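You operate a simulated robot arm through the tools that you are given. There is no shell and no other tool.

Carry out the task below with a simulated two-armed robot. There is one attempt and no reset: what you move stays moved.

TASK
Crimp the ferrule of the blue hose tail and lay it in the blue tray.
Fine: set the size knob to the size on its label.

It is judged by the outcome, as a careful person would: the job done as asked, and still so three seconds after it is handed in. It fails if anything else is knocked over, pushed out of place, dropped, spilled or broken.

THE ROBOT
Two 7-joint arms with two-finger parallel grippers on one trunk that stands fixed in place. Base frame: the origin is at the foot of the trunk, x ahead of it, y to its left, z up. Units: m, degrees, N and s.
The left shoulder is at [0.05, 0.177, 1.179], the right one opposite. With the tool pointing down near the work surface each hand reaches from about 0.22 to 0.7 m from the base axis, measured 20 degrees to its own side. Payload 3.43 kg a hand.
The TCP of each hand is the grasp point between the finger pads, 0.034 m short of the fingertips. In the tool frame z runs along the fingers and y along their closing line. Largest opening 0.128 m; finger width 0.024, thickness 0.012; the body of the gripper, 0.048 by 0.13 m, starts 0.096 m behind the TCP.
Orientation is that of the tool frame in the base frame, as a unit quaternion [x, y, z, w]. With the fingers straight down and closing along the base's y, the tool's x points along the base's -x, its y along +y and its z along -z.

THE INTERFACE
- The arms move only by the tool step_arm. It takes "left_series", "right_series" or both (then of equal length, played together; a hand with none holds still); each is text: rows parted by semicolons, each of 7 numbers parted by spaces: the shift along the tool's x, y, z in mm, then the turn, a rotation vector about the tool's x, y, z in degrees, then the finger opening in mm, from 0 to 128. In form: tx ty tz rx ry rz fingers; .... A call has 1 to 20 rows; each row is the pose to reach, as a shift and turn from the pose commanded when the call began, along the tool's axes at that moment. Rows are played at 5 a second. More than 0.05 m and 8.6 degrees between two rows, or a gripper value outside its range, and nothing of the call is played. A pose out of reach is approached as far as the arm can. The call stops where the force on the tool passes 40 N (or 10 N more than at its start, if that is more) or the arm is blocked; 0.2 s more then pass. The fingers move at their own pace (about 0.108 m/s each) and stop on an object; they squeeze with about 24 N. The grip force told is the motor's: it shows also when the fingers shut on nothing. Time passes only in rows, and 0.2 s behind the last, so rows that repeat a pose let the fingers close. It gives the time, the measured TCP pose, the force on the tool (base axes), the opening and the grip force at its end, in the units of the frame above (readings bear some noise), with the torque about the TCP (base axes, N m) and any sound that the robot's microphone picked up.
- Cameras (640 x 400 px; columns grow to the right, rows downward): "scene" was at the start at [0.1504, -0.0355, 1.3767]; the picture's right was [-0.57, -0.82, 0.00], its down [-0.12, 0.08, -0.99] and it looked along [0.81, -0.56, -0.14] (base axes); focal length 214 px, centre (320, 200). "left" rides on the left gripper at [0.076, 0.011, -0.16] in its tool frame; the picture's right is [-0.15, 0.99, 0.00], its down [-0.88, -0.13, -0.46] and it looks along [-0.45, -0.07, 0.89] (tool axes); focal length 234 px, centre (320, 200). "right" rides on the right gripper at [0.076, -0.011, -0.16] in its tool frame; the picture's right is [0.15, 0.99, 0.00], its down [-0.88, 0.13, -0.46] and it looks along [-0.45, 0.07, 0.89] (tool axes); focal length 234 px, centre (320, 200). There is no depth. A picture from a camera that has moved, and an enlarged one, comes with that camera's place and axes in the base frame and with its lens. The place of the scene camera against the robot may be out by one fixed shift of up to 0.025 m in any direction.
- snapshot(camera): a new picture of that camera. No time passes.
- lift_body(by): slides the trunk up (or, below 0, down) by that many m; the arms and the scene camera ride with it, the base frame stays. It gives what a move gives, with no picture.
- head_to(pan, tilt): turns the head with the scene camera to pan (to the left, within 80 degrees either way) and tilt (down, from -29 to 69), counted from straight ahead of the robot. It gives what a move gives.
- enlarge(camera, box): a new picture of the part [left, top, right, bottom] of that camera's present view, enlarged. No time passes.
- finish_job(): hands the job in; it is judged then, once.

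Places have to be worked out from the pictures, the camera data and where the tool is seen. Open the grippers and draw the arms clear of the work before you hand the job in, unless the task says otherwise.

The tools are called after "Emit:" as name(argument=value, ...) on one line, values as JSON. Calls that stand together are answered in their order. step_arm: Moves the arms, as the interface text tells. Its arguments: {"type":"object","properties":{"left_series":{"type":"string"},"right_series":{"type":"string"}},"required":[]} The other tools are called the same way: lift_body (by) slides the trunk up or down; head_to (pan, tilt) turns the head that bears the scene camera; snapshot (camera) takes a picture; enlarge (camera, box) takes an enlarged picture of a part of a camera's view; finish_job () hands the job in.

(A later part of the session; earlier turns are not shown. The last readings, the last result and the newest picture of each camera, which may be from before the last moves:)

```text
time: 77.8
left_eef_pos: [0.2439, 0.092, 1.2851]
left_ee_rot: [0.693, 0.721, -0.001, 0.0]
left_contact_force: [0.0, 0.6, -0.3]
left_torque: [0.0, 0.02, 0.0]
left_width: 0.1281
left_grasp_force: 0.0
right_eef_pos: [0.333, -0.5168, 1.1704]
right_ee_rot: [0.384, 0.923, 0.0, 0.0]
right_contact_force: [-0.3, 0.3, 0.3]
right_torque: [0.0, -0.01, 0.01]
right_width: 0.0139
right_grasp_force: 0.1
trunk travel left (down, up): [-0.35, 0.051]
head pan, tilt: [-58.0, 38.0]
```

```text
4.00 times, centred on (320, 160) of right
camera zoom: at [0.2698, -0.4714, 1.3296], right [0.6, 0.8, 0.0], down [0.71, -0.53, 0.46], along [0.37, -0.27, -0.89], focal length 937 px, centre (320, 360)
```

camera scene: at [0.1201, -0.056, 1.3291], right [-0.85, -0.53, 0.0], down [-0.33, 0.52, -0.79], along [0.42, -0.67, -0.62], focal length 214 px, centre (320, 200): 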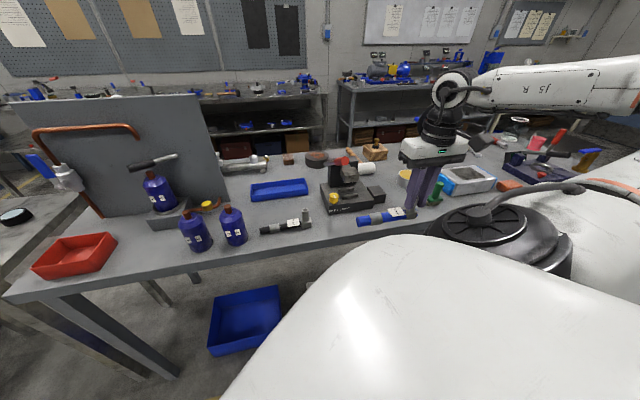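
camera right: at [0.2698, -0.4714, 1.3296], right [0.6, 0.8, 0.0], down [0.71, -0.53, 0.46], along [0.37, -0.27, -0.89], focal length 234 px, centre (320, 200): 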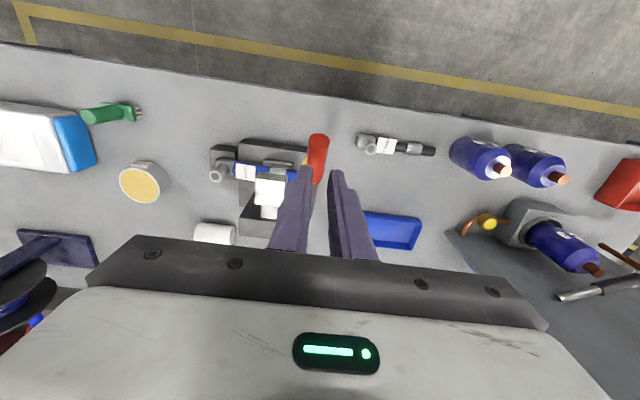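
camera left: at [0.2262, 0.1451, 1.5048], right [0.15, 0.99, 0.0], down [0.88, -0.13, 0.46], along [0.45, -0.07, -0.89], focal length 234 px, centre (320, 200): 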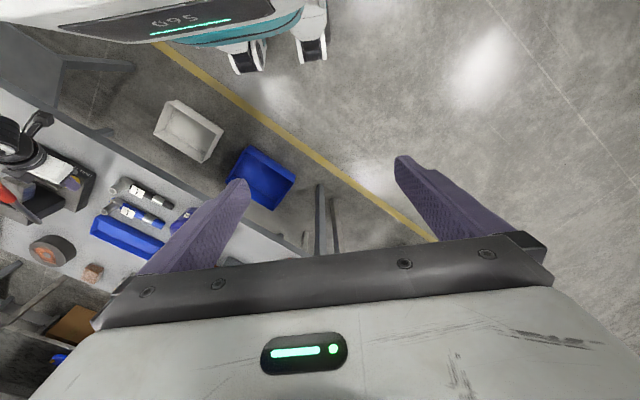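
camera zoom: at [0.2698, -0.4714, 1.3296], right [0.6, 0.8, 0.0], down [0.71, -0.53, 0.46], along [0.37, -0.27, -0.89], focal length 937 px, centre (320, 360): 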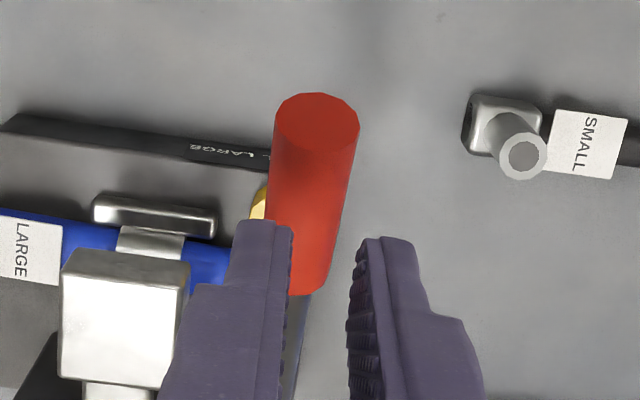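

The bar is about 4 mm to the right of my finger centre. I'll shift and descend to touch the grip, then press a first 20 mm or so.

Emit:
step_arm(right_series="0 -4 20 0 0 0 14; 0 -4 40 0 0 0 14; 0 -4 50 0 0 0 14; 0 -4 60 0 0 0 14; 0 -4 70 0 0 0 14")

Emit:
enlarge(camera="scene", box=[300, 110, 410, 220])

Emit:
enlarge(camera="right", box=[230, 90, 390, 220])

```text
time: 79.0
left_eef_pos: [0.2448, 0.0931, 1.2857]
left_ee_rot: [0.694, 0.72, -0.001, 0.001]
left_contact_force: [-0.1, -0.3, -0.6]
left_torque: [0.01, 0.02, -0.02]
left_width: 0.1281
left_grasp_force: 0.0
right_eef_pos: [0.3261, -0.5217, 1.0995]
right_ee_rot: [0.383, 0.924, 0.0, 0.0]
right_contact_force: [0.7, -0.8, 1.5]
right_torque: [0.08, 0.04, -0.02]
right_width: 0.0143
right_grasp_force: 0.1
trunk travel left (down, up): [-0.35, 0.051]
head pan, tilt: [-58.0, 38.0]
```

```text
3.64 times, centred on (355, 165) of scene
camera zoom: at [0.12, -0.056, 1.3291], right [-0.85, -0.53, 0.0], down [-0.33, 0.52, -0.79], along [0.42, -0.67, -0.62], focal length 780 px, centre (193, 327)
```

zoom: 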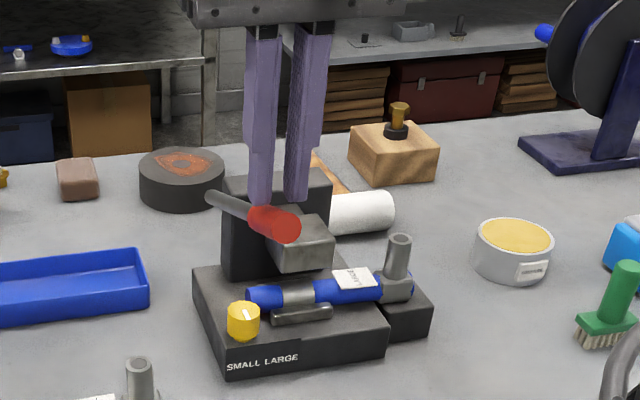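

```text
3.08 times, centred on (310, 155) of right
camera zoom: at [0.2648, -0.4764, 1.259], right [0.6, 0.8, 0.0], down [0.71, -0.53, 0.46], along [0.37, -0.27, -0.89], focal length 720 px, centre (351, 338)
```

zoom: 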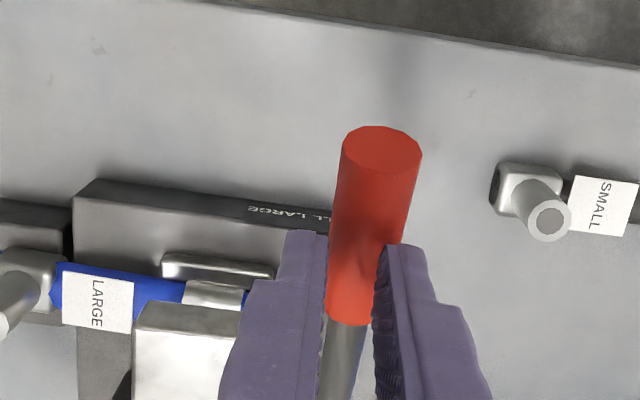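

The lever swings down easily (1.5 N) and the ram follows. I'll keep pressing down in 10 mm rows until the ram meets the ferrule.

Emit:
step_arm(right_series="0 0 10 0 0 0 14; 0 0 20 0 0 0 14; 0 0 30 0 0 0 14; 0 0 40 0 0 0 14; 0 0 50 0 0 0 14")

Emit:
enlarge(camera="scene", box=[300, 110, 410, 220])

Emit:
enlarge(camera="right", box=[230, 90, 390, 220])

```text
time: 80.2
left_eef_pos: [0.2434, 0.0931, 1.2853]
left_ee_rot: [0.694, 0.72, -0.001, 0.0]
left_contact_force: [0.3, -0.1, -1.2]
left_torque: [-0.01, 0.02, 0.02]
left_width: 0.1282
left_grasp_force: 0.0
right_eef_pos: [0.3277, -0.5214, 1.05]
right_ee_rot: [0.383, 0.924, 0.0, 0.001]
right_contact_force: [1.7, 2.4, 3.7]
right_torque: [0.15, -0.05, 0.0]
right_width: 0.0153
right_grasp_force: 1.0
trunk travel left (down, up): [-0.35, 0.051]
head pan, tilt: [-58.0, 38.0]
```

```text
3.64 times, centred on (355, 165) of scene
camera zoom: at [0.1199, -0.0555, 1.3292], right [-0.85, -0.53, 0.0], down [-0.33, 0.52, -0.79], along [0.42, -0.67, -0.62], focal length 780 px, centre (193, 327)
```

zoom: 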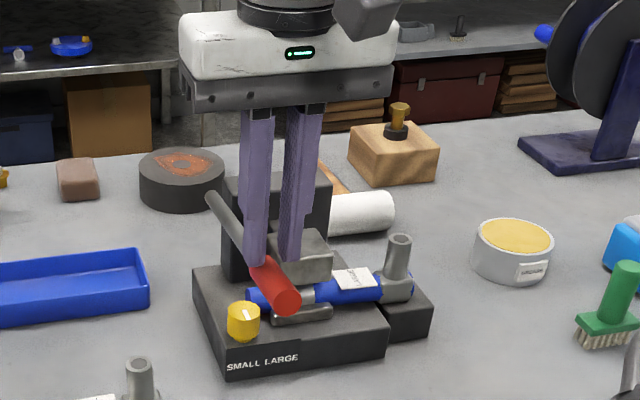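

```text
3.08 times, centred on (310, 155) of right
camera zoom: at [0.2651, -0.4751, 1.2089], right [0.6, 0.8, 0.0], down [0.71, -0.53, 0.46], along [0.37, -0.27, -0.89], focal length 720 px, centre (351, 338)
```

zoom: 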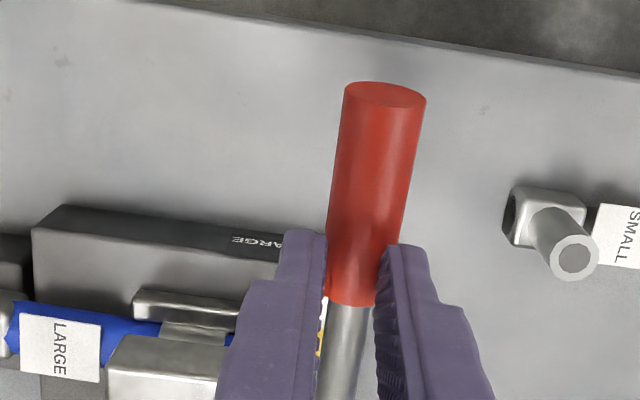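

The ram is now just above the ferrule and the force is still low. I'll continue pressing down.

Emit:
step_arm(right_series="0 0 8 0 0 0 12; 0 0 16 0 0 0 12; 0 0 24 0 0 0 12; 0 0 32 0 0 0 12; 0 0 40 0 0 0 12")

Emit:
enlarge(camera="scene", box=[300, 110, 410, 220])

Emit:
enlarge(camera="right", box=[230, 90, 390, 220])

```text
time: 81.4
left_eef_pos: [0.2435, 0.0939, 1.2845]
left_ee_rot: [0.694, 0.72, -0.002, 0.002]
left_contact_force: [0.3, 0.7, -0.3]
left_torque: [0.0, 0.02, 0.0]
left_width: 0.1278
left_grasp_force: 0.1
right_eef_pos: [0.3287, -0.5221, 1.0117]
right_ee_rot: [0.384, 0.923, -0.001, 0.003]
right_contact_force: [1.9, 1.2, 13.3]
right_torque: [0.04, -0.2, 0.02]
right_width: 0.0129
right_grasp_force: 1.1
trunk travel left (down, up): [-0.35, 0.051]
head pan, tilt: [-58.0, 38.0]
```

```text
3.64 times, centred on (355, 165) of scene
camera zoom: at [0.1192, -0.0545, 1.3295], right [-0.85, -0.53, 0.0], down [-0.33, 0.52, -0.79], along [0.42, -0.67, -0.61], focal length 780 px, centre (193, 327)
```

zoom: 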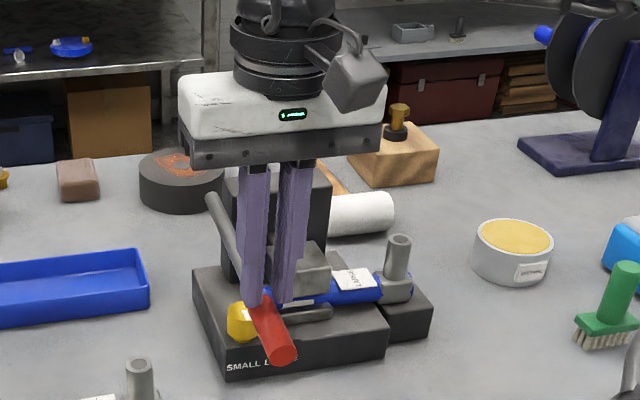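

```text
3.08 times, centred on (310, 155) of right
camera zoom: at [0.2657, -0.4743, 1.1708], right [0.6, 0.8, 0.0], down [0.71, -0.53, 0.46], along [0.37, -0.28, -0.89], focal length 720 px, centre (351, 338)
```

zoom: 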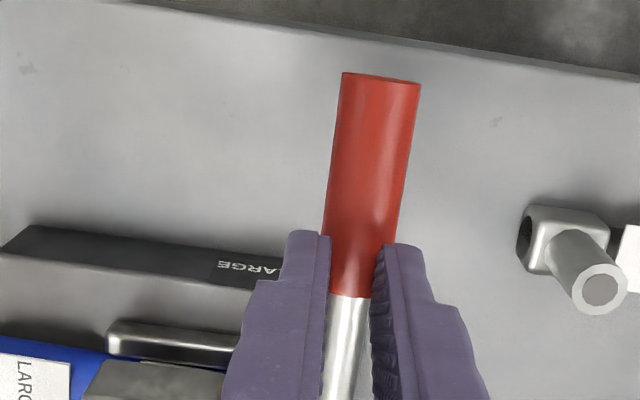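

Resistance is building (13 N), so the ram is on the ferrule. I'll keep squeezing the lever down in small steps.

Emit:
step_arm(right_series="0 0 5 0 0 0 12; 0 0 10 0 0 0 12; 0 0 15 0 0 0 12; 0 0 20 0 0 0 12")

Emit:
enlarge(camera="scene", box=[300, 110, 410, 220])

Emit:
enlarge(camera="right", box=[230, 90, 390, 220])

```text
time: 82.0
left_eef_pos: [0.2417, 0.0957, 1.2865]
left_ee_rot: [0.693, 0.721, -0.002, 0.002]
left_contact_force: [-0.1, 0.1, 0.7]
left_torque: [0.01, -0.04, 0.05]
left_width: 0.1279
left_grasp_force: 0.1
right_eef_pos: [0.3297, -0.5203, 1.013]
right_ee_rot: [0.384, 0.923, 0.001, 0.014]
right_contact_force: [-4.5, 4.0, 34.0]
right_torque: [0.01, -0.07, -0.17]
right_width: 0.0
right_grasp_force: 32.4
trunk travel left (down, up): [-0.35, 0.051]
head pan, tilt: [-58.0, 38.0]
stopped in row 2 (right hand): the force on the tool passed its limit at 43 N (the readings are from after the stop); the commanded pose is now the measured one
```

```text
3.64 times, centred on (355, 165) of scene
camera zoom: at [0.1174, -0.0531, 1.3299], right [-0.85, -0.53, 0.0], down [-0.32, 0.52, -0.79], along [0.42, -0.67, -0.61], focal length 780 px, centre (193, 327)
```

zoom: 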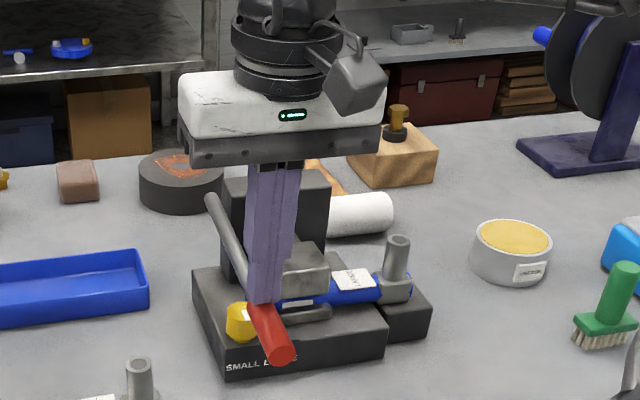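

```text
3.08 times, centred on (310, 155) of right
camera zoom: at [0.2642, -0.4737, 1.1701], right [0.6, 0.8, 0.01], down [0.7, -0.53, 0.48], along [0.39, -0.28, -0.88], focal length 720 px, centre (351, 338)
```

zoom: 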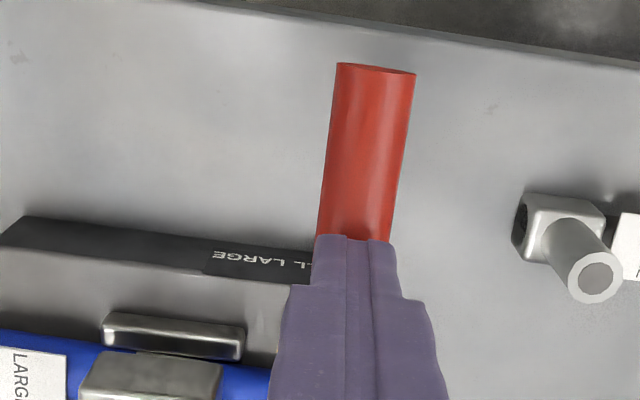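

The lever stopped near horizontal at about 43 N, and no click was heard yet. I'll look closely at the ram and ferrule.

Emit:
enlarge(camera="scene", box=[325, 165, 385, 220])

Emit:
enlarge(camera="right", box=[200, 150, 330, 240])

```text
7.27 times, centred on (355, 192) of scene
camera zoom: at [0.1174, -0.0531, 1.3299], right [-0.85, -0.53, 0.0], down [-0.32, 0.52, -0.79], along [0.42, -0.67, -0.61], focal length 1560 px, centre (66, 254)
```

zoom: 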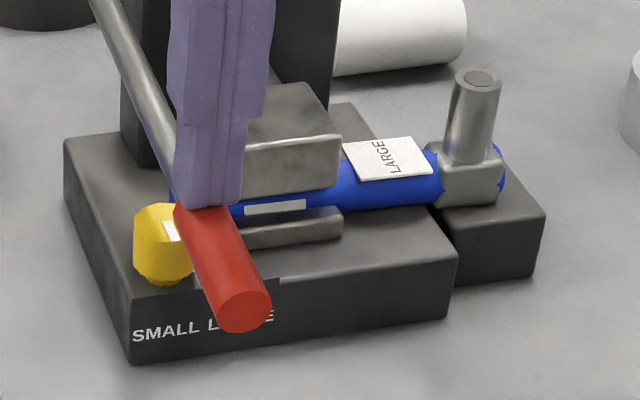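

```text
4.44 times, centred on (265, 195) of right
camera zoom: at [0.2642, -0.4737, 1.1701], right [0.6, 0.8, 0.01], down [0.7, -0.53, 0.48], along [0.39, -0.28, -0.88], focal length 1041 px, centre (564, 222)
```

zoom: 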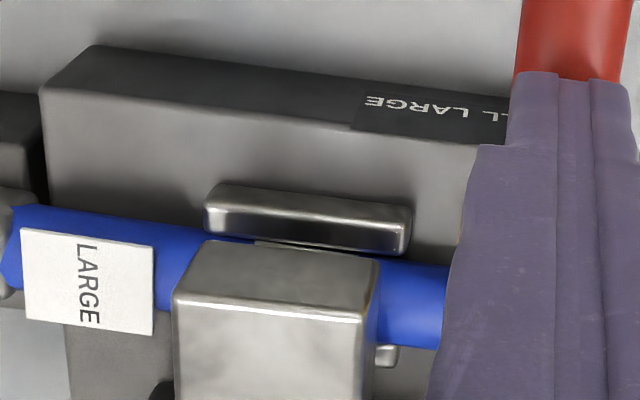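

The ferrule under the ram already looks slimmer and brighter than before. I'll ease off upward and see whether the lever comes back and what the ferrule looks like.

Emit:
step_arm(right_series="0 0 -8 0 0 0 12; 0 0 -20 0 0 0 14; 0 0 -40 0 0 0 14; 0 0 -40 0 0 0 14")

Emit:
enlarge(camera="scene", box=[315, 130, 395, 220])

Emit:
enlarge(camera="right", box=[200, 90, 390, 240])

```text
time: 83.0
left_eef_pos: [0.244, 0.093, 1.2854]
left_ee_rot: [0.694, 0.72, -0.001, 0.001]
left_contact_force: [-0.3, 0.6, 0.1]
left_torque: [0.02, 0.04, 0.01]
left_width: 0.128
left_grasp_force: 0.0
right_eef_pos: [0.3309, -0.5244, 1.046]
right_ee_rot: [0.384, 0.923, 0.002, 0.007]
right_contact_force: [2.7, 1.8, 2.5]
right_torque: [0.11, -0.09, 0.0]
right_width: 0.0156
right_grasp_force: 1.0
trunk travel left (down, up): [-0.35, 0.051]
head pan, tilt: [-58.0, 38.0]
```

```text
4.44 times, centred on (355, 175) of scene
camera zoom: at [0.1201, -0.0556, 1.3291], right [-0.85, -0.53, 0.0], down [-0.33, 0.52, -0.79], along [0.42, -0.67, -0.62], focal length 953 px, centre (164, 311)
```

zoom: 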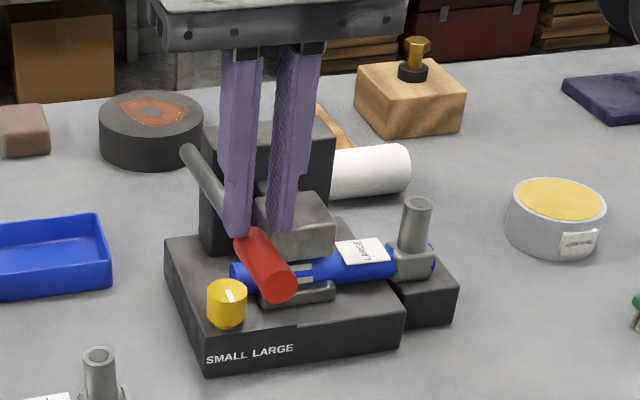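

```text
2.67 times, centred on (295, 165) of right
camera zoom: at [0.2666, -0.4781, 1.2042], right [0.6, 0.8, 0.01], down [0.71, -0.53, 0.47], along [0.38, -0.28, -0.88], focal length 624 px, centre (387, 293)
```

zoom: 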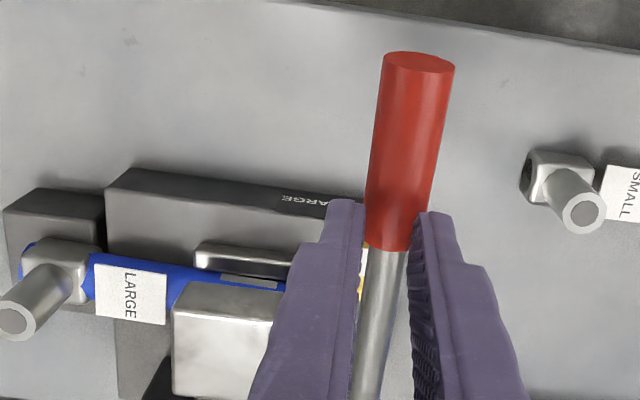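

The lever rises with the fingers (spring return), and the ferrule now shows crimp marks. I'll raise the hand the rest of the way to let the lever and ram return fully.

Emit:
step_arm(right_series="0 0 -20 0 0 0 20; 0 0 -40 0 0 0 24; 0 0 -70 0 0 0 30; 0 0 -110 0 0 0 30; 0 0 -130 0 0 0 30; 0 0 -130 0 0 0 30")

Emit:
enlarge(camera="scene", box=[310, 140, 400, 220])

Emit:
enlarge(camera="right", box=[200, 90, 390, 220])

```text
time: 84.4
left_eef_pos: [0.2446, 0.0931, 1.2848]
left_ee_rot: [0.694, 0.72, -0.001, 0.0]
left_contact_force: [0.9, 0.4, 0.1]
left_torque: [-0.01, 0.02, -0.02]
left_width: 0.128
left_grasp_force: 0.0
right_eef_pos: [0.3259, -0.5234, 1.1752]
right_ee_rot: [0.384, 0.923, 0.001, 0.007]
right_contact_force: [-0.6, 0.7, 0.7]
right_torque: [0.0, -0.04, 0.01]
right_width: 0.0302
right_grasp_force: 0.0
trunk travel left (down, up): [-0.35, 0.051]
head pan, tilt: [-58.0, 38.0]
```

```text
5.00 times, centred on (355, 180) of scene
camera zoom: at [0.1199, -0.056, 1.3291], right [-0.85, -0.53, 0.0], down [-0.33, 0.52, -0.79], along [0.42, -0.67, -0.62], focal length 1072 px, centre (145, 300)
```

zoom: 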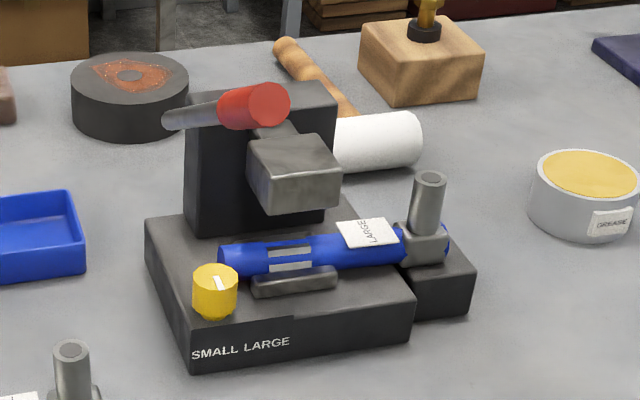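

```text
3.08 times, centred on (295, 155) of right
camera zoom: at [0.2625, -0.477, 1.334], right [0.6, 0.8, 0.01], down [0.71, -0.53, 0.47], along [0.38, -0.28, -0.88], focal length 720 px, centre (397, 338)
```

zoom: 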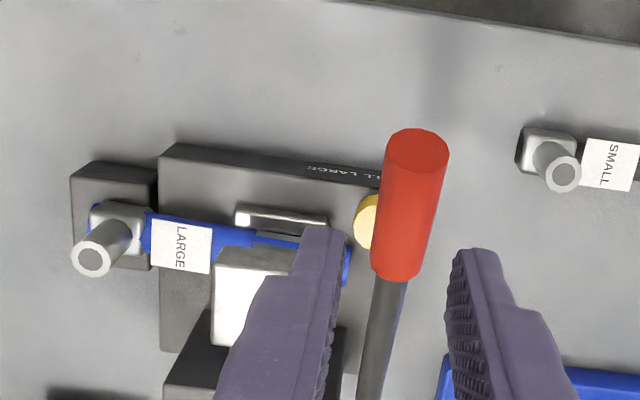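

The lever and ram are back up and the ferrule is visibly crimped. I'll zoom in on it.

Emit:
enlarge(camera="scene", box=[335, 180, 385, 215])

Emit:
enlarge(camera="right", box=[240, 120, 320, 200])

```text
11.43 times, centred on (360, 198) of scene
camera zoom: at [0.1199, -0.056, 1.3291], right [-0.85, -0.53, 0.0], down [-0.33, 0.52, -0.79], along [0.42, -0.67, -0.62], focal length 2451 px, centre (-137, 229)
```

zoom: 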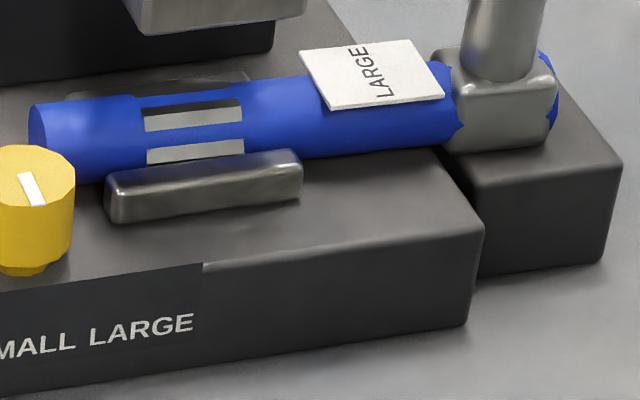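

```text
5.00 times, centred on (280, 160) of right
camera zoom: at [0.2625, -0.477, 1.334], right [0.6, 0.8, 0.01], down [0.71, -0.53, 0.47], along [0.38, -0.28, -0.88], focal length 1171 px, centre (520, 400)
```

zoom: 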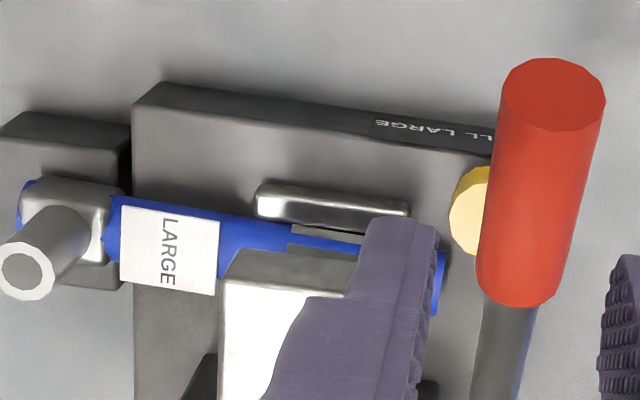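

The crimp is done: the ferrule has been squeezed down around the hose. I'll go back above the tail's post on the right of the press to pick it up.

Emit:
step_arm(right_series="-23 -39 0 0.1 0.2 0 40; -46 -78 0 0.2 0.4 0 50; -70 -117 0 0.3 0.55 0 60; -93.8 -156.7 0 0.42 0.7 0 60; -93.8 -156.7 0 0.42 0.7 0 60")

Emit:
snapshot(camera="right")

Emit:
enlarge(camera="right", box=[240, 80, 440, 200])

```text
time: 85.6
left_eef_pos: [0.2436, 0.0924, 1.2849]
left_ee_rot: [0.694, 0.72, 0.0, 0.001]
left_contact_force: [0.0, -0.4, -0.4]
left_torque: [0.0, -0.01, 0.0]
left_width: 0.1281
left_grasp_force: 0.3
right_eef_pos: [0.2814, -0.6998, 1.1735]
right_ee_rot: [0.383, 0.924, -0.001, 0.0]
right_contact_force: [-0.5, 0.3, -0.2]
right_torque: [-0.02, 0.04, 0.0]
right_width: 0.06
right_grasp_force: 0.1
trunk travel left (down, up): [-0.35, 0.051]
head pan, tilt: [-58.0, 38.0]
```

```text
taken
camera right: at [0.2202, -0.6538, 1.3324], right [0.6, 0.8, 0.0], down [0.71, -0.53, 0.46], along [0.37, -0.27, -0.89], focal length 234 px, centre (320, 200)
```

right: 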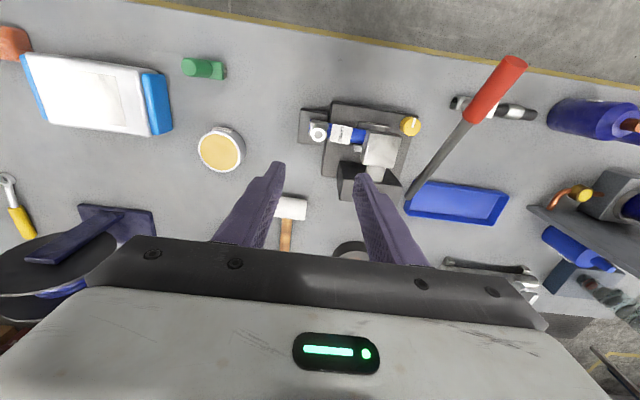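

```text
3.20 times, centred on (340, 140) of right
camera zoom: at [0.2202, -0.6538, 1.3324], right [0.6, 0.8, 0.0], down [0.71, -0.53, 0.46], along [0.37, -0.27, -0.89], focal length 749 px, centre (256, 392)
```

zoom: 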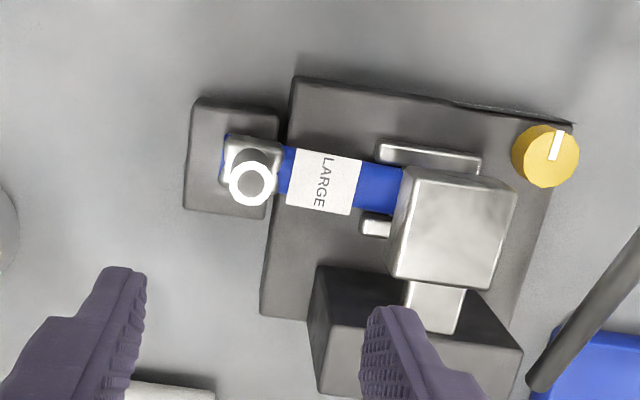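

The post is directly below the TCP. I'll descend to grasp height with the fingers straddling it.

Emit:
step_arm(right_series="0 -1 45 0 0 0 60; 0 -1 90 0 0 0 60; 0 -1 135 0 0 0 55; 0 -1 175 0 0 0 50; 0 -1 200 0 0 0 50; 0 -1 208 0 0 0 50; 0 -1 208 0 0 0 50")

Emit:
enlarge(camera="right", box=[230, 120, 430, 240])

Emit:
enlarge(camera="scene", box=[320, 130, 430, 220])

```text
time: 87.2
left_eef_pos: [0.2442, 0.0933, 1.2844]
left_ee_rot: [0.694, 0.72, 0.0, 0.001]
left_contact_force: [-0.1, -0.6, -0.1]
left_torque: [0.03, -0.04, -0.04]
left_width: 0.1279
left_grasp_force: 0.0
right_eef_pos: [0.2824, -0.699, 0.9668]
right_ee_rot: [0.384, 0.923, 0.0, 0.001]
right_contact_force: [0.4, 0.3, 0.0]
right_torque: [-0.03, -0.01, 0.05]
right_width: 0.05
right_grasp_force: 0.1
trunk travel left (down, up): [-0.35, 0.051]
head pan, tilt: [-58.0, 38.0]
```

```text
3.20 times, centred on (330, 180) of right
camera zoom: at [0.2211, -0.6533, 1.1252], right [0.6, 0.8, 0.0], down [0.71, -0.53, 0.46], along [0.37, -0.27, -0.89], focal length 749 px, centre (288, 264)
```

zoom: 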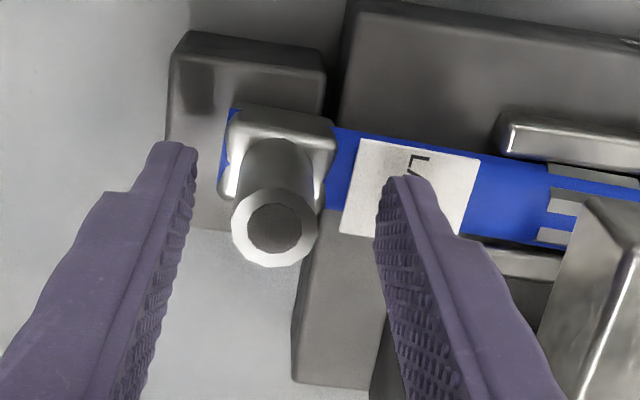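

```text
4.44 times, centred on (375, 175) of scene
camera zoom: at [0.1199, -0.056, 1.3291], right [-0.85, -0.53, 0.0], down [-0.33, 0.52, -0.79], along [0.42, -0.67, -0.62], focal length 953 px, centre (76, 311)
```

zoom: 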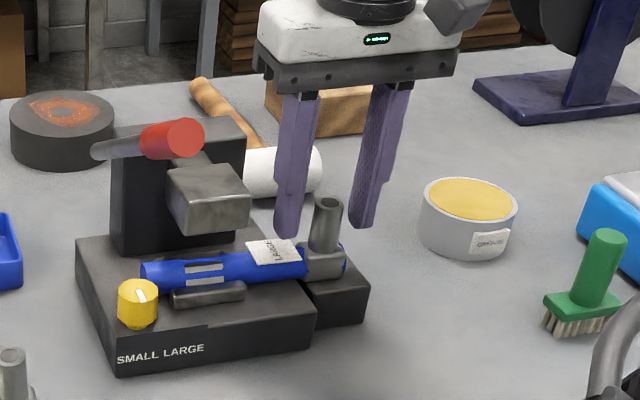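

The fingers straddle the post and it is about 3 mm off-centre. I'll nudge, lower 3 mm, and grip.

Emit:
step_arm(right_series="0 -3 3 0 0 0 45; 0 -3 3 0 0 0 25; 0 -3 3 0 0 0 0; 0 -3 3 0 0 0 0; 0 -3 3 0 0 0 0")

Emit:
enlarge(camera="scene", box=[320, 130, 430, 220])

```text
time: 88.4
left_eef_pos: [0.2441, 0.0935, 1.2849]
left_ee_rot: [0.693, 0.72, -0.001, 0.001]
left_contact_force: [-0.7, 0.3, 0.2]
left_torque: [0.07, 0.04, -0.01]
left_width: 0.1282
left_grasp_force: 0.1
right_eef_pos: [0.2798, -0.7019, 0.9627]
right_ee_rot: [0.385, 0.923, 0.0, 0.0]
right_contact_force: [-0.8, -0.3, -0.3]
right_torque: [-0.06, 0.04, -0.02]
right_width: 0.0208
right_grasp_force: 23.8
trunk travel left (down, up): [-0.35, 0.051]
head pan, tilt: [-58.0, 38.0]
```

```text
4.44 times, centred on (375, 175) of scene
camera zoom: at [0.1199, -0.056, 1.3291], right [-0.85, -0.53, 0.0], down [-0.33, 0.52, -0.79], along [0.42, -0.67, -0.62], focal length 953 px, centre (76, 311)
```

zoom: 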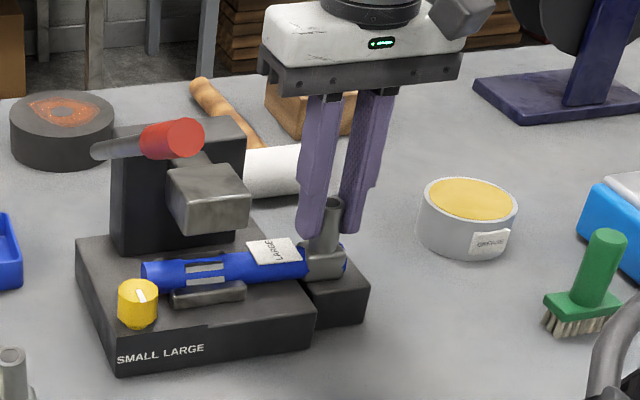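

Gripped at 20.8 mm. I'll lift 17 mm (clear of the rails, below the ram), shift 4 mm away from the knob, and draw the tail out to the front.

Emit:
step_arm(right_series="0 0 -6 0 0 0 0; 0 0 -12 0 0 0 0; 0 -4 -17 0 0 0 0; 0 -4 -17 0 0 0 0")

Emit:
enlarge(camera="scene", box=[325, 160, 415, 220])

```text
time: 89.4
left_eef_pos: [0.2441, 0.093, 1.2865]
left_ee_rot: [0.694, 0.72, -0.001, 0.001]
left_contact_force: [0.1, 0.1, -1.0]
left_torque: [0.0, 0.0, -0.01]
left_width: 0.1281
left_grasp_force: 0.0
right_eef_pos: [0.2763, -0.7042, 0.9812]
right_ee_rot: [0.385, 0.923, 0.001, 0.0]
right_contact_force: [0.2, -0.3, -0.5]
right_torque: [-0.01, 0.04, 0.03]
right_width: 0.0206
right_grasp_force: 23.9
trunk travel left (down, up): [-0.35, 0.051]
head pan, tilt: [-58.0, 38.0]
```

```text
6.67 times, centred on (370, 190) of scene
camera zoom: at [0.12, -0.0561, 1.3291], right [-0.85, -0.53, 0.0], down [-0.33, 0.52, -0.79], along [0.42, -0.67, -0.62], focal length 1430 px, centre (-13, 267)
```

zoom: 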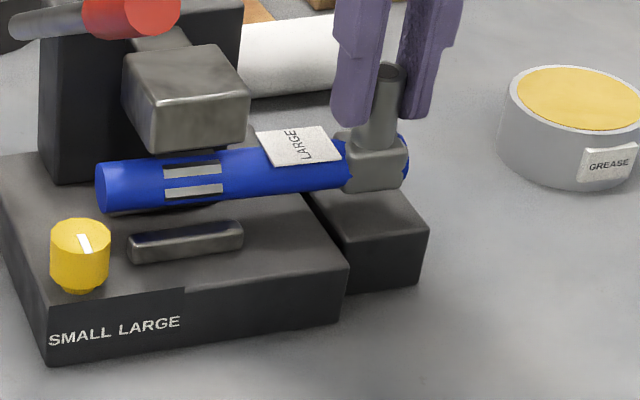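

The tail is lifted free of the rails and sits level below the ram. I'll draw it straight out to the front.

Emit:
step_arm(right_series="30 0 0 0 0 0 0; 65 0 0 0 0 0 0; 105 0 0 0 0 0 0; 150 0 -10 0 0 0 0; 190 0 -25 0 0 0 0; 212 0 -45 0 0 0 0; 212 0 -45 0 0 0 0")

Emit:
snapshot(camera="right")

Emit:
enlarge(camera="scene", box=[300, 130, 460, 250])

```text
time: 91.0
left_eef_pos: [0.244, 0.0926, 1.2844]
left_ee_rot: [0.693, 0.72, 0.0, 0.001]
left_contact_force: [0.2, 0.7, -0.3]
left_torque: [0.02, 0.01, 0.0]
left_width: 0.1281
left_grasp_force: 0.0
right_eef_pos: [0.1265, -0.5567, 1.0293]
right_ee_rot: [0.384, 0.923, 0.001, 0.0]
right_contact_force: [0.0, 0.0, -1.0]
right_torque: [-0.02, 0.01, 0.04]
right_width: 0.0204
right_grasp_force: 23.5
trunk travel left (down, up): [-0.35, 0.051]
head pan, tilt: [-58.0, 38.0]
```

```text
taken
camera right: at [0.0661, -0.5103, 1.1878], right [0.6, 0.8, 0.0], down [0.71, -0.53, 0.46], along [0.37, -0.27, -0.89], focal length 234 px, centre (320, 200)
```

right: 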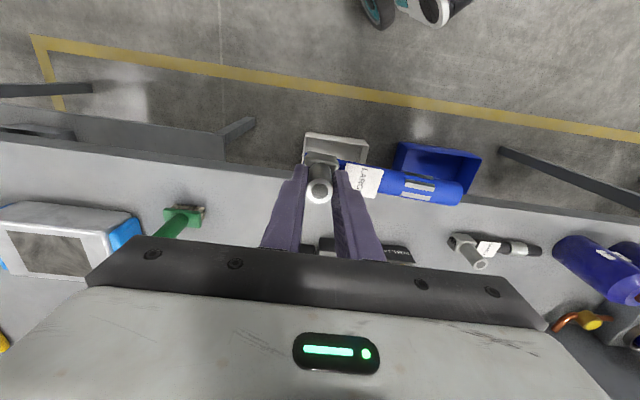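

```text
3.33 times, centred on (380, 190) of scene
camera zoom: at [0.1201, -0.0563, 1.3291], right [-0.85, -0.53, 0.0], down [-0.33, 0.52, -0.79], along [0.42, -0.67, -0.62], focal length 715 px, centre (120, 233)
```

zoom: 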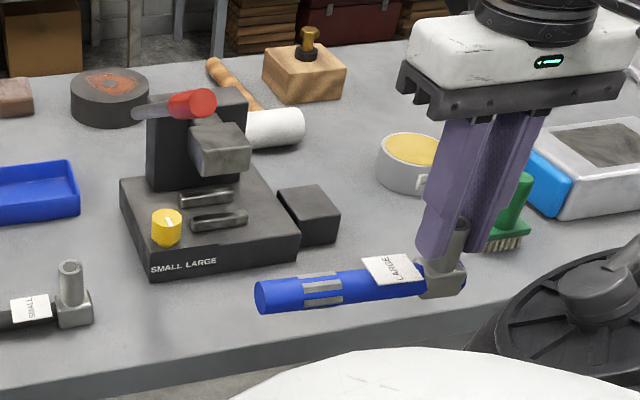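

The crimped tail is out and level. I'll carry it left along the front (toward +l) back to the tray's lateral position.

Emit:
step_arm(right_series="0 40 -5 0 0 0 0; 0 85 -10 0 0 0 0; 0 130 -10 0 0 0 0; 0 175 -10 0 0 0 0; 0 220 -10 0 0 0 0; 0 264 -10 0 0 0 0; 0 264 -10 0 0 0 0")

Emit:
snapshot(camera="right")

```text
time: 92.6
left_eef_pos: [0.2457, 0.0922, 1.2857]
left_ee_rot: [0.694, 0.72, 0.0, 0.001]
left_contact_force: [0.2, -0.1, -0.7]
left_torque: [0.04, 0.02, 0.02]
left_width: 0.128
left_grasp_force: 0.2
right_eef_pos: [0.3172, -0.3687, 1.0371]
right_ee_rot: [0.385, 0.923, 0.001, 0.0]
right_contact_force: [0.6, -0.2, 0.0]
right_torque: [-0.01, 0.02, -0.02]
right_width: 0.0206
right_grasp_force: 24.5
trunk travel left (down, up): [-0.35, 0.051]
head pan, tilt: [-58.0, 38.0]
```

```text
taken
camera right: at [0.2565, -0.324, 1.1967], right [0.6, 0.8, 0.0], down [0.71, -0.53, 0.46], along [0.37, -0.27, -0.89], focal length 234 px, centre (320, 200)
```

right: 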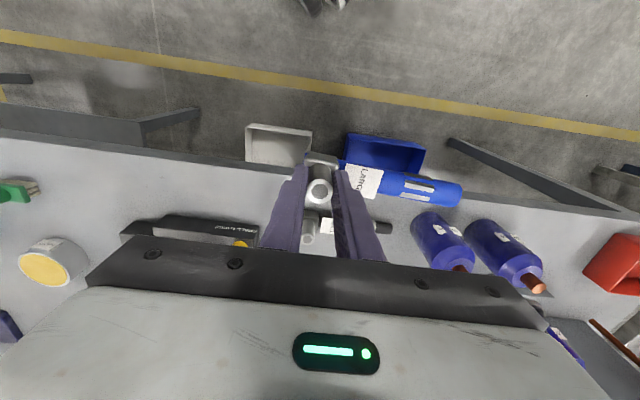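

Back in front of the tails at l = -0.036. I'll move forward over the black tail and toward the tray.

Emit:
step_arm(right_series="-45 0 0 0 0 0 0; -90 0 0 0 0 0 0; -135 0 0 0 0 0 0; -180 0 0 0 0 0 0; -225 0 0 0 0 0 0; -265 0 0 0 0 0 0; -265 0 0 0 0 0 0")

Emit:
snapshot(camera="right")

Emit:
enlarge(camera="scene", box=[230, 110, 370, 220])

```text
time: 94.2
left_eef_pos: [0.2434, 0.094, 1.284]
left_ee_rot: [0.694, 0.72, -0.002, 0.001]
left_contact_force: [-0.5, 0.2, 0.1]
left_torque: [0.02, 0.0, -0.01]
left_width: 0.128
left_grasp_force: 0.0
right_eef_pos: [0.5003, -0.5551, 1.0356]
right_ee_rot: [0.384, 0.924, 0.002, 0.0]
right_contact_force: [0.7, -0.2, -1.1]
right_torque: [-0.05, 0.01, 0.03]
right_width: 0.0208
right_grasp_force: 23.3
trunk travel left (down, up): [-0.35, 0.051]
head pan, tilt: [-58.0, 38.0]
```

```text
taken
camera right: at [0.4388, -0.5087, 1.1951], right [0.6, 0.8, 0.0], down [0.71, -0.53, 0.46], along [0.37, -0.27, -0.89], focal length 234 px, centre (320, 200)
```

right: 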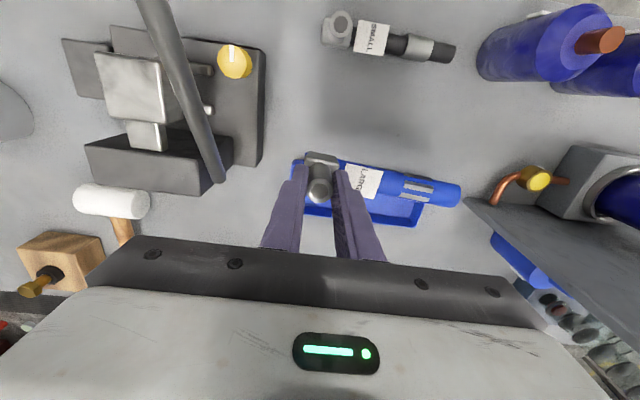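

```text
3.64 times, centred on (300, 165) of scene
camera zoom: at [0.1197, -0.0559, 1.3292], right [-0.85, -0.53, 0.0], down [-0.33, 0.52, -0.79], along [0.42, -0.67, -0.62], focal length 780 px, centre (393, 327)
```

zoom: 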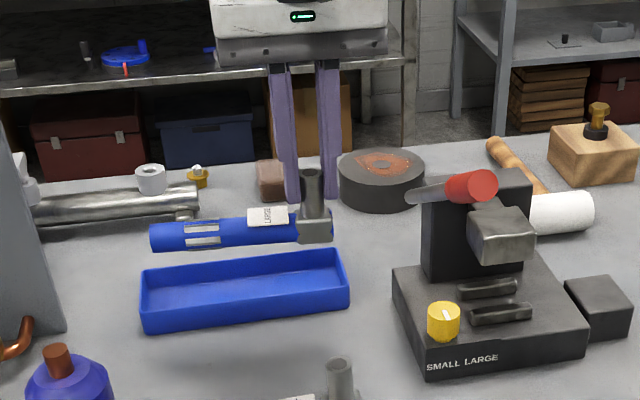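

No reach problem. I'll zoom to compare the tail with the tray before the last forward move.

Emit:
enlarge(camera="right", box=[270, 130, 480, 250])

```text
3.05 times, centred on (375, 190) of right
camera zoom: at [0.4388, -0.5087, 1.1951], right [0.6, 0.8, 0.0], down [0.71, -0.53, 0.46], along [0.37, -0.27, -0.89], focal length 714 px, centre (152, 230)
```

zoom: 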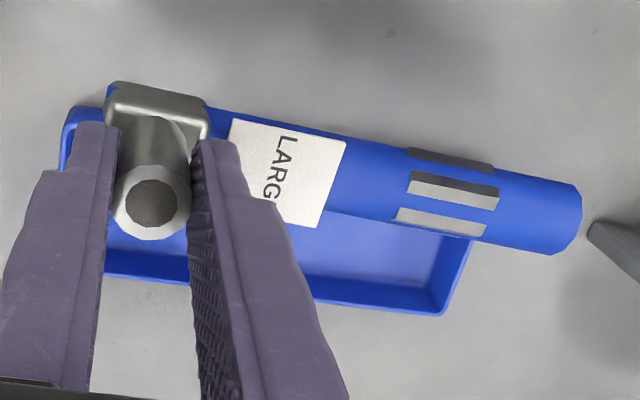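

The tray centre comes out at about f = 0.804, l = 0.024. I'll move the tail 57 mm further forward and 4 mm left so it is centred over the tray.

Emit:
step_arm(right_series="-20 2 0 0 0 0 0; -40 4 0 0 0 0 0; -57 4 0 0 0 0 0; -57 4 0 0 0 0 0")

Emit:
enlarge(camera="right", box=[250, 100, 490, 250])

Emit:
enlarge(camera="scene", box=[230, 110, 370, 220])

```text
time: 95.2
left_eef_pos: [0.2445, 0.0924, 1.2849]
left_ee_rot: [0.694, 0.72, -0.001, 0.0]
left_contact_force: [-0.4, -0.4, 0.8]
left_torque: [0.02, 0.01, -0.01]
left_width: 0.128
left_grasp_force: 0.0
right_eef_pos: [0.54, -0.5864, 1.0371]
right_ee_rot: [0.384, 0.923, 0.0, 0.001]
right_contact_force: [0.5, 0.2, -1.2]
right_torque: [-0.02, 0.02, 0.0]
right_width: 0.0208
right_grasp_force: 24.0
right hand out of reach, approached as far as the arm can: row 3, 4
trunk travel left (down, up): [-0.35, 0.051]
head pan, tilt: [-58.0, 38.0]
```

```text
2.67 times, centred on (370, 175) of right
camera zoom: at [0.4775, -0.5406, 1.1955], right [0.6, 0.8, 0.0], down [0.71, -0.53, 0.46], along [0.37, -0.27, -0.89], focal length 624 px, centre (187, 267)
```

zoom: 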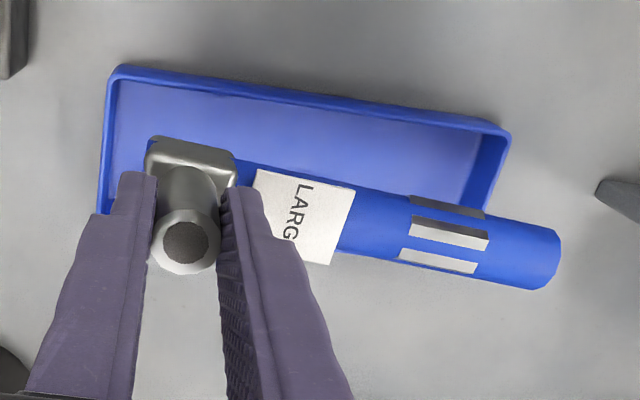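

```text
3.64 times, centred on (300, 165) of scene
camera zoom: at [0.1203, -0.0561, 1.3291], right [-0.85, -0.53, 0.0], down [-0.33, 0.52, -0.79], along [0.42, -0.67, -0.62], focal length 780 px, centre (393, 327)
```

zoom: 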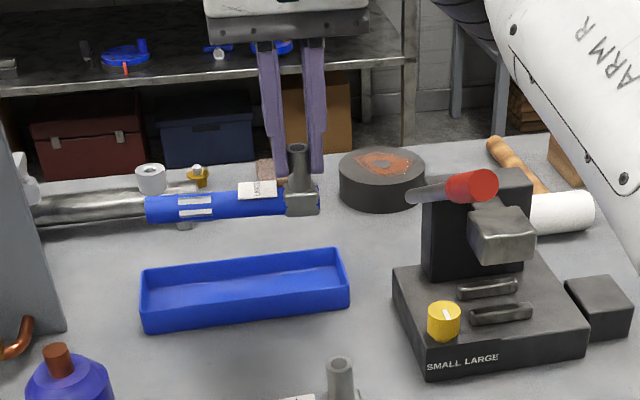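

At this height the arm is near its reach limit; lowering should gain reach. The tray rim in this close view runs f = 0.773–0.852 and l = -0.071–0.123, so I'll go 14 mm further forward while lowering to just above the rim.

Emit:
step_arm(right_series="0 0 20 0 0 0 0; -4 0 40 0 0 0 0; -9 0 58 0 0 0 0; -14 0 68 0 0 0 0; -14 0 68 0 0 0 0")

Emit:
enlarge(camera="right", box=[250, 100, 490, 250])

Emit:
enlarge(camera="scene", box=[230, 130, 350, 220])

```text
time: 96.4
left_eef_pos: [0.2439, 0.0923, 1.2862]
left_ee_rot: [0.694, 0.72, 0.0, 0.0]
left_contact_force: [0.8, 0.2, 0.6]
left_torque: [0.01, 0.02, 0.03]
left_width: 0.1276
left_grasp_force: 0.1
right_eef_pos: [0.5263, -0.6031, 0.9844]
right_ee_rot: [0.384, 0.923, 0.0, 0.0]
right_contact_force: [-0.3, -0.2, -1.0]
right_torque: [0.0, 0.05, 0.01]
right_width: 0.0207
right_grasp_force: 24.7
right hand out of reach, approached as far as the arm can: row 2, 3, 4, 5
trunk travel left (down, up): [-0.35, 0.051]
head pan, tilt: [-58.0, 38.0]
```

```text
2.67 times, centred on (370, 175) of right
camera zoom: at [0.4654, -0.5563, 1.1443], right [0.6, 0.8, 0.0], down [0.71, -0.53, 0.46], along [0.37, -0.27, -0.89], focal length 624 px, centre (187, 267)
```

zoom: 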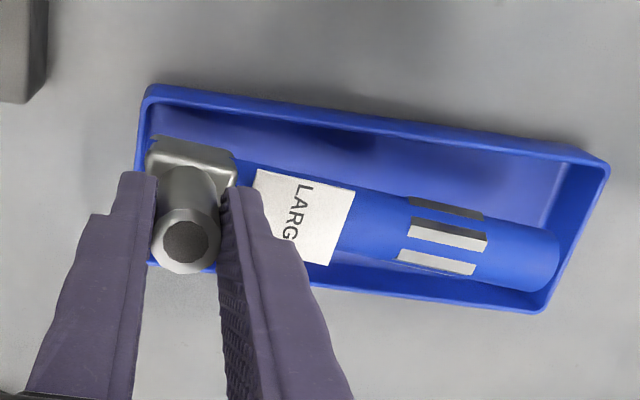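

```text
4.44 times, centred on (290, 175) of scene
camera zoom: at [0.1201, -0.0555, 1.3292], right [-0.85, -0.53, 0.0], down [-0.33, 0.52, -0.79], along [0.42, -0.67, -0.62], focal length 953 px, centre (453, 311)
```

zoom: 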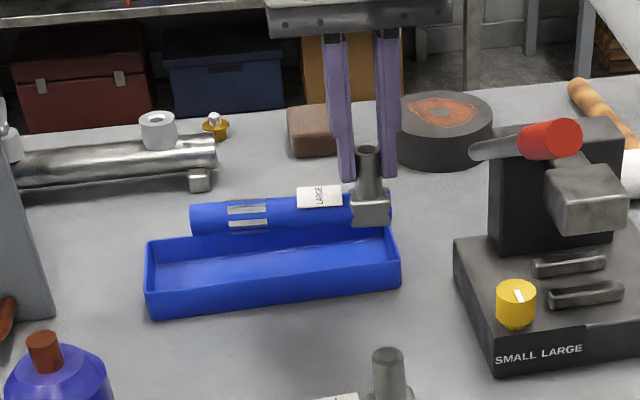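

The arm is hitting a reach limit with the tool vertical (it slid 2 cm right). Leaning the fingers forward about 12° brings the wrist back, so I'll tilt and re-centre at the same time, staying above the rim.

Emit:
step_arm(right_series="0 3 -6 0 -3 0 0; 0 7 -6 0 -6 0 0; -2 12 -6 0 -9 0 0; -4 17 -6 0 -12 0 0; -5 21 -6 0 -12 0 0; -5 21 -6 0 -12 0 0")

Emit:
enlarge(camera="right", box=[250, 100, 490, 250])

Emit:
enlarge(camera="scene", box=[230, 130, 350, 220])

```text
time: 97.8
left_eef_pos: [0.2436, 0.0926, 1.2856]
left_ee_rot: [0.694, 0.72, 0.0, 0.001]
left_contact_force: [0.0, 0.4, -0.9]
left_torque: [0.02, 0.0, 0.0]
left_width: 0.1278
left_grasp_force: 0.0
right_eef_pos: [0.5455, -0.5933, 0.9938]
right_ee_rot: [0.383, 0.918, -0.041, 0.096]
right_contact_force: [1.3, 0.1, -0.5]
right_torque: [0.0, 0.05, -0.03]
right_width: 0.0205
right_grasp_force: 23.9
trunk travel left (down, up): [-0.35, 0.051]
head pan, tilt: [-58.0, 38.0]
```

```text
2.67 times, centred on (370, 175) of right
camera zoom: at [0.4609, -0.5239, 1.1338], right [0.6, 0.8, -0.03], down [0.63, -0.45, 0.63], along [0.49, -0.4, -0.78], focal length 624 px, centre (187, 267)
```

zoom: 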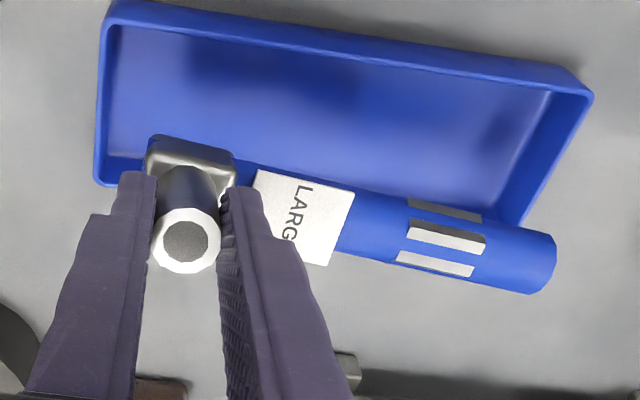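

```text
4.44 times, centred on (290, 175) of scene
camera zoom: at [0.1199, -0.056, 1.3291], right [-0.85, -0.53, 0.0], down [-0.33, 0.52, -0.79], along [0.42, -0.67, -0.62], focal length 953 px, centre (453, 311)
```

zoom: 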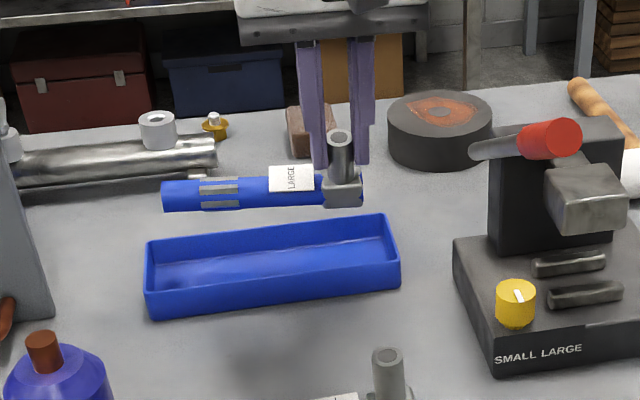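

Reachable now with a 12° lean, and the hose axis sits at about f = 0.815, centred over the tray. I'll lower straight down into it.

Emit:
step_arm(right_series="5 0 15 0 0 0 0; 9 0 29 0 0 0 0; 12 0 40 0 0 0 0; 13 0 48 0 0 0 0; 13 0 48 0 0 0 0")

Emit:
enlarge(camera="right", box=[250, 100, 490, 250])

Emit:
enlarge(camera="scene", box=[230, 130, 350, 220])

```text
time: 99.0
left_eef_pos: [0.2437, 0.0928, 1.2852]
left_ee_rot: [0.694, 0.72, 0.0, 0.0]
left_contact_force: [0.0, 0.6, 0.6]
left_torque: [0.01, 0.0, -0.02]
left_width: 0.128
left_grasp_force: 0.1
right_eef_pos: [0.5427, -0.5903, 0.9415]
right_ee_rot: [0.381, 0.919, -0.04, 0.096]
right_contact_force: [0.6, 0.6, -1.0]
right_torque: [0.0, 0.07, 0.02]
right_width: 0.0208
right_grasp_force: 23.8
trunk travel left (down, up): [-0.35, 0.051]
head pan, tilt: [-58.0, 38.0]
```

```text
2.67 times, centred on (370, 175) of right
camera zoom: at [0.4593, -0.5214, 1.0825], right [0.6, 0.8, -0.03], down [0.63, -0.45, 0.63], along [0.49, -0.4, -0.78], focal length 624 px, centre (187, 267)
```

zoom: 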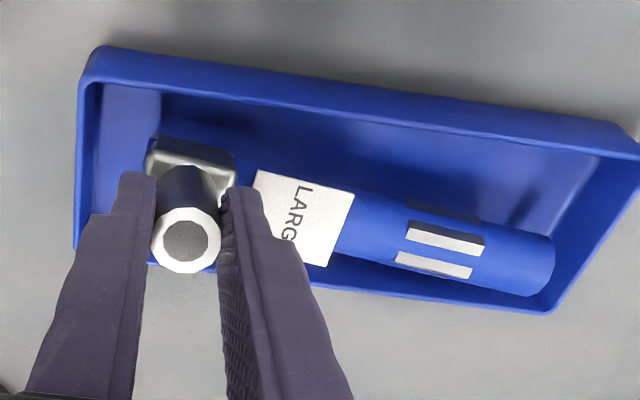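

```text
4.44 times, centred on (290, 175) of scene
camera zoom: at [0.12, -0.056, 1.3291], right [-0.85, -0.53, 0.0], down [-0.33, 0.52, -0.79], along [0.42, -0.67, -0.62], focal length 953 px, centre (453, 311)
```

zoom: 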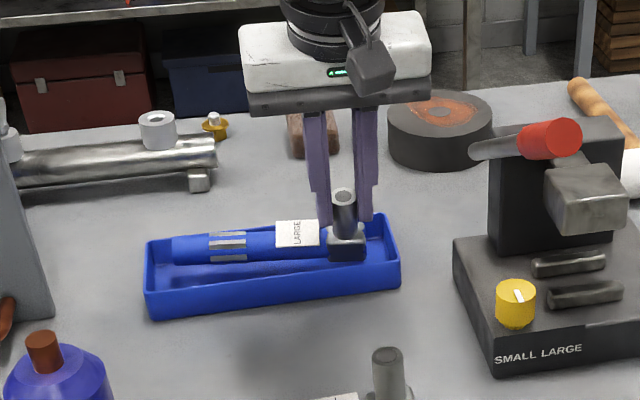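

The tail is inside the tray walls with about 10 mm left to the floor. I'll lower the rest slowly until contact.

Emit:
step_arm(right_series="0.6 0 3 0 0 0 0; 1.3 0 6 0 0 0 0; 1.9 0 9 0 0 0 0; 1.9 0 9 0 0 0 0")

Emit:
enlarge(camera="scene", box=[240, 140, 340, 220])

```text
time: 100.0
left_eef_pos: [0.2439, 0.0939, 1.285]
left_ee_rot: [0.694, 0.72, -0.001, 0.0]
left_contact_force: [-0.1, 0.0, 0.7]
left_torque: [0.0, 0.01, -0.03]
left_width: 0.128
left_grasp_force: 0.0
right_eef_pos: [0.5425, -0.5907, 0.9343]
right_ee_rot: [0.383, 0.918, -0.041, 0.096]
right_contact_force: [0.4, 0.9, -1.1]
right_torque: [0.01, 0.04, 0.01]
right_width: 0.0208
right_grasp_force: 23.8
trunk travel left (down, up): [-0.35, 0.051]
head pan, tilt: [-58.0, 38.0]
```

```text
5.00 times, centred on (290, 180) of scene
camera zoom: at [0.12, -0.0561, 1.3291], right [-0.85, -0.53, 0.0], down [-0.33, 0.52, -0.79], along [0.42, -0.67, -0.62], focal length 1072 px, centre (470, 300)
```

zoom: 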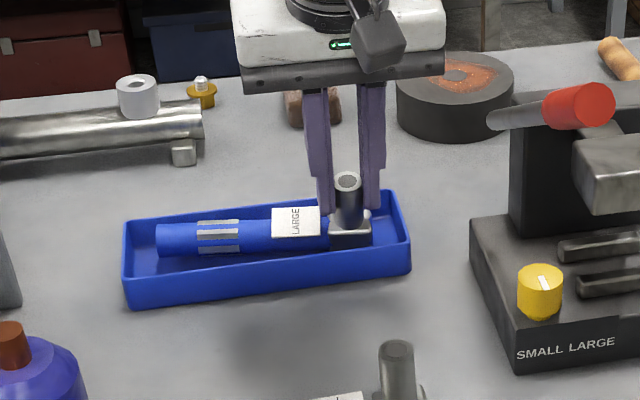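

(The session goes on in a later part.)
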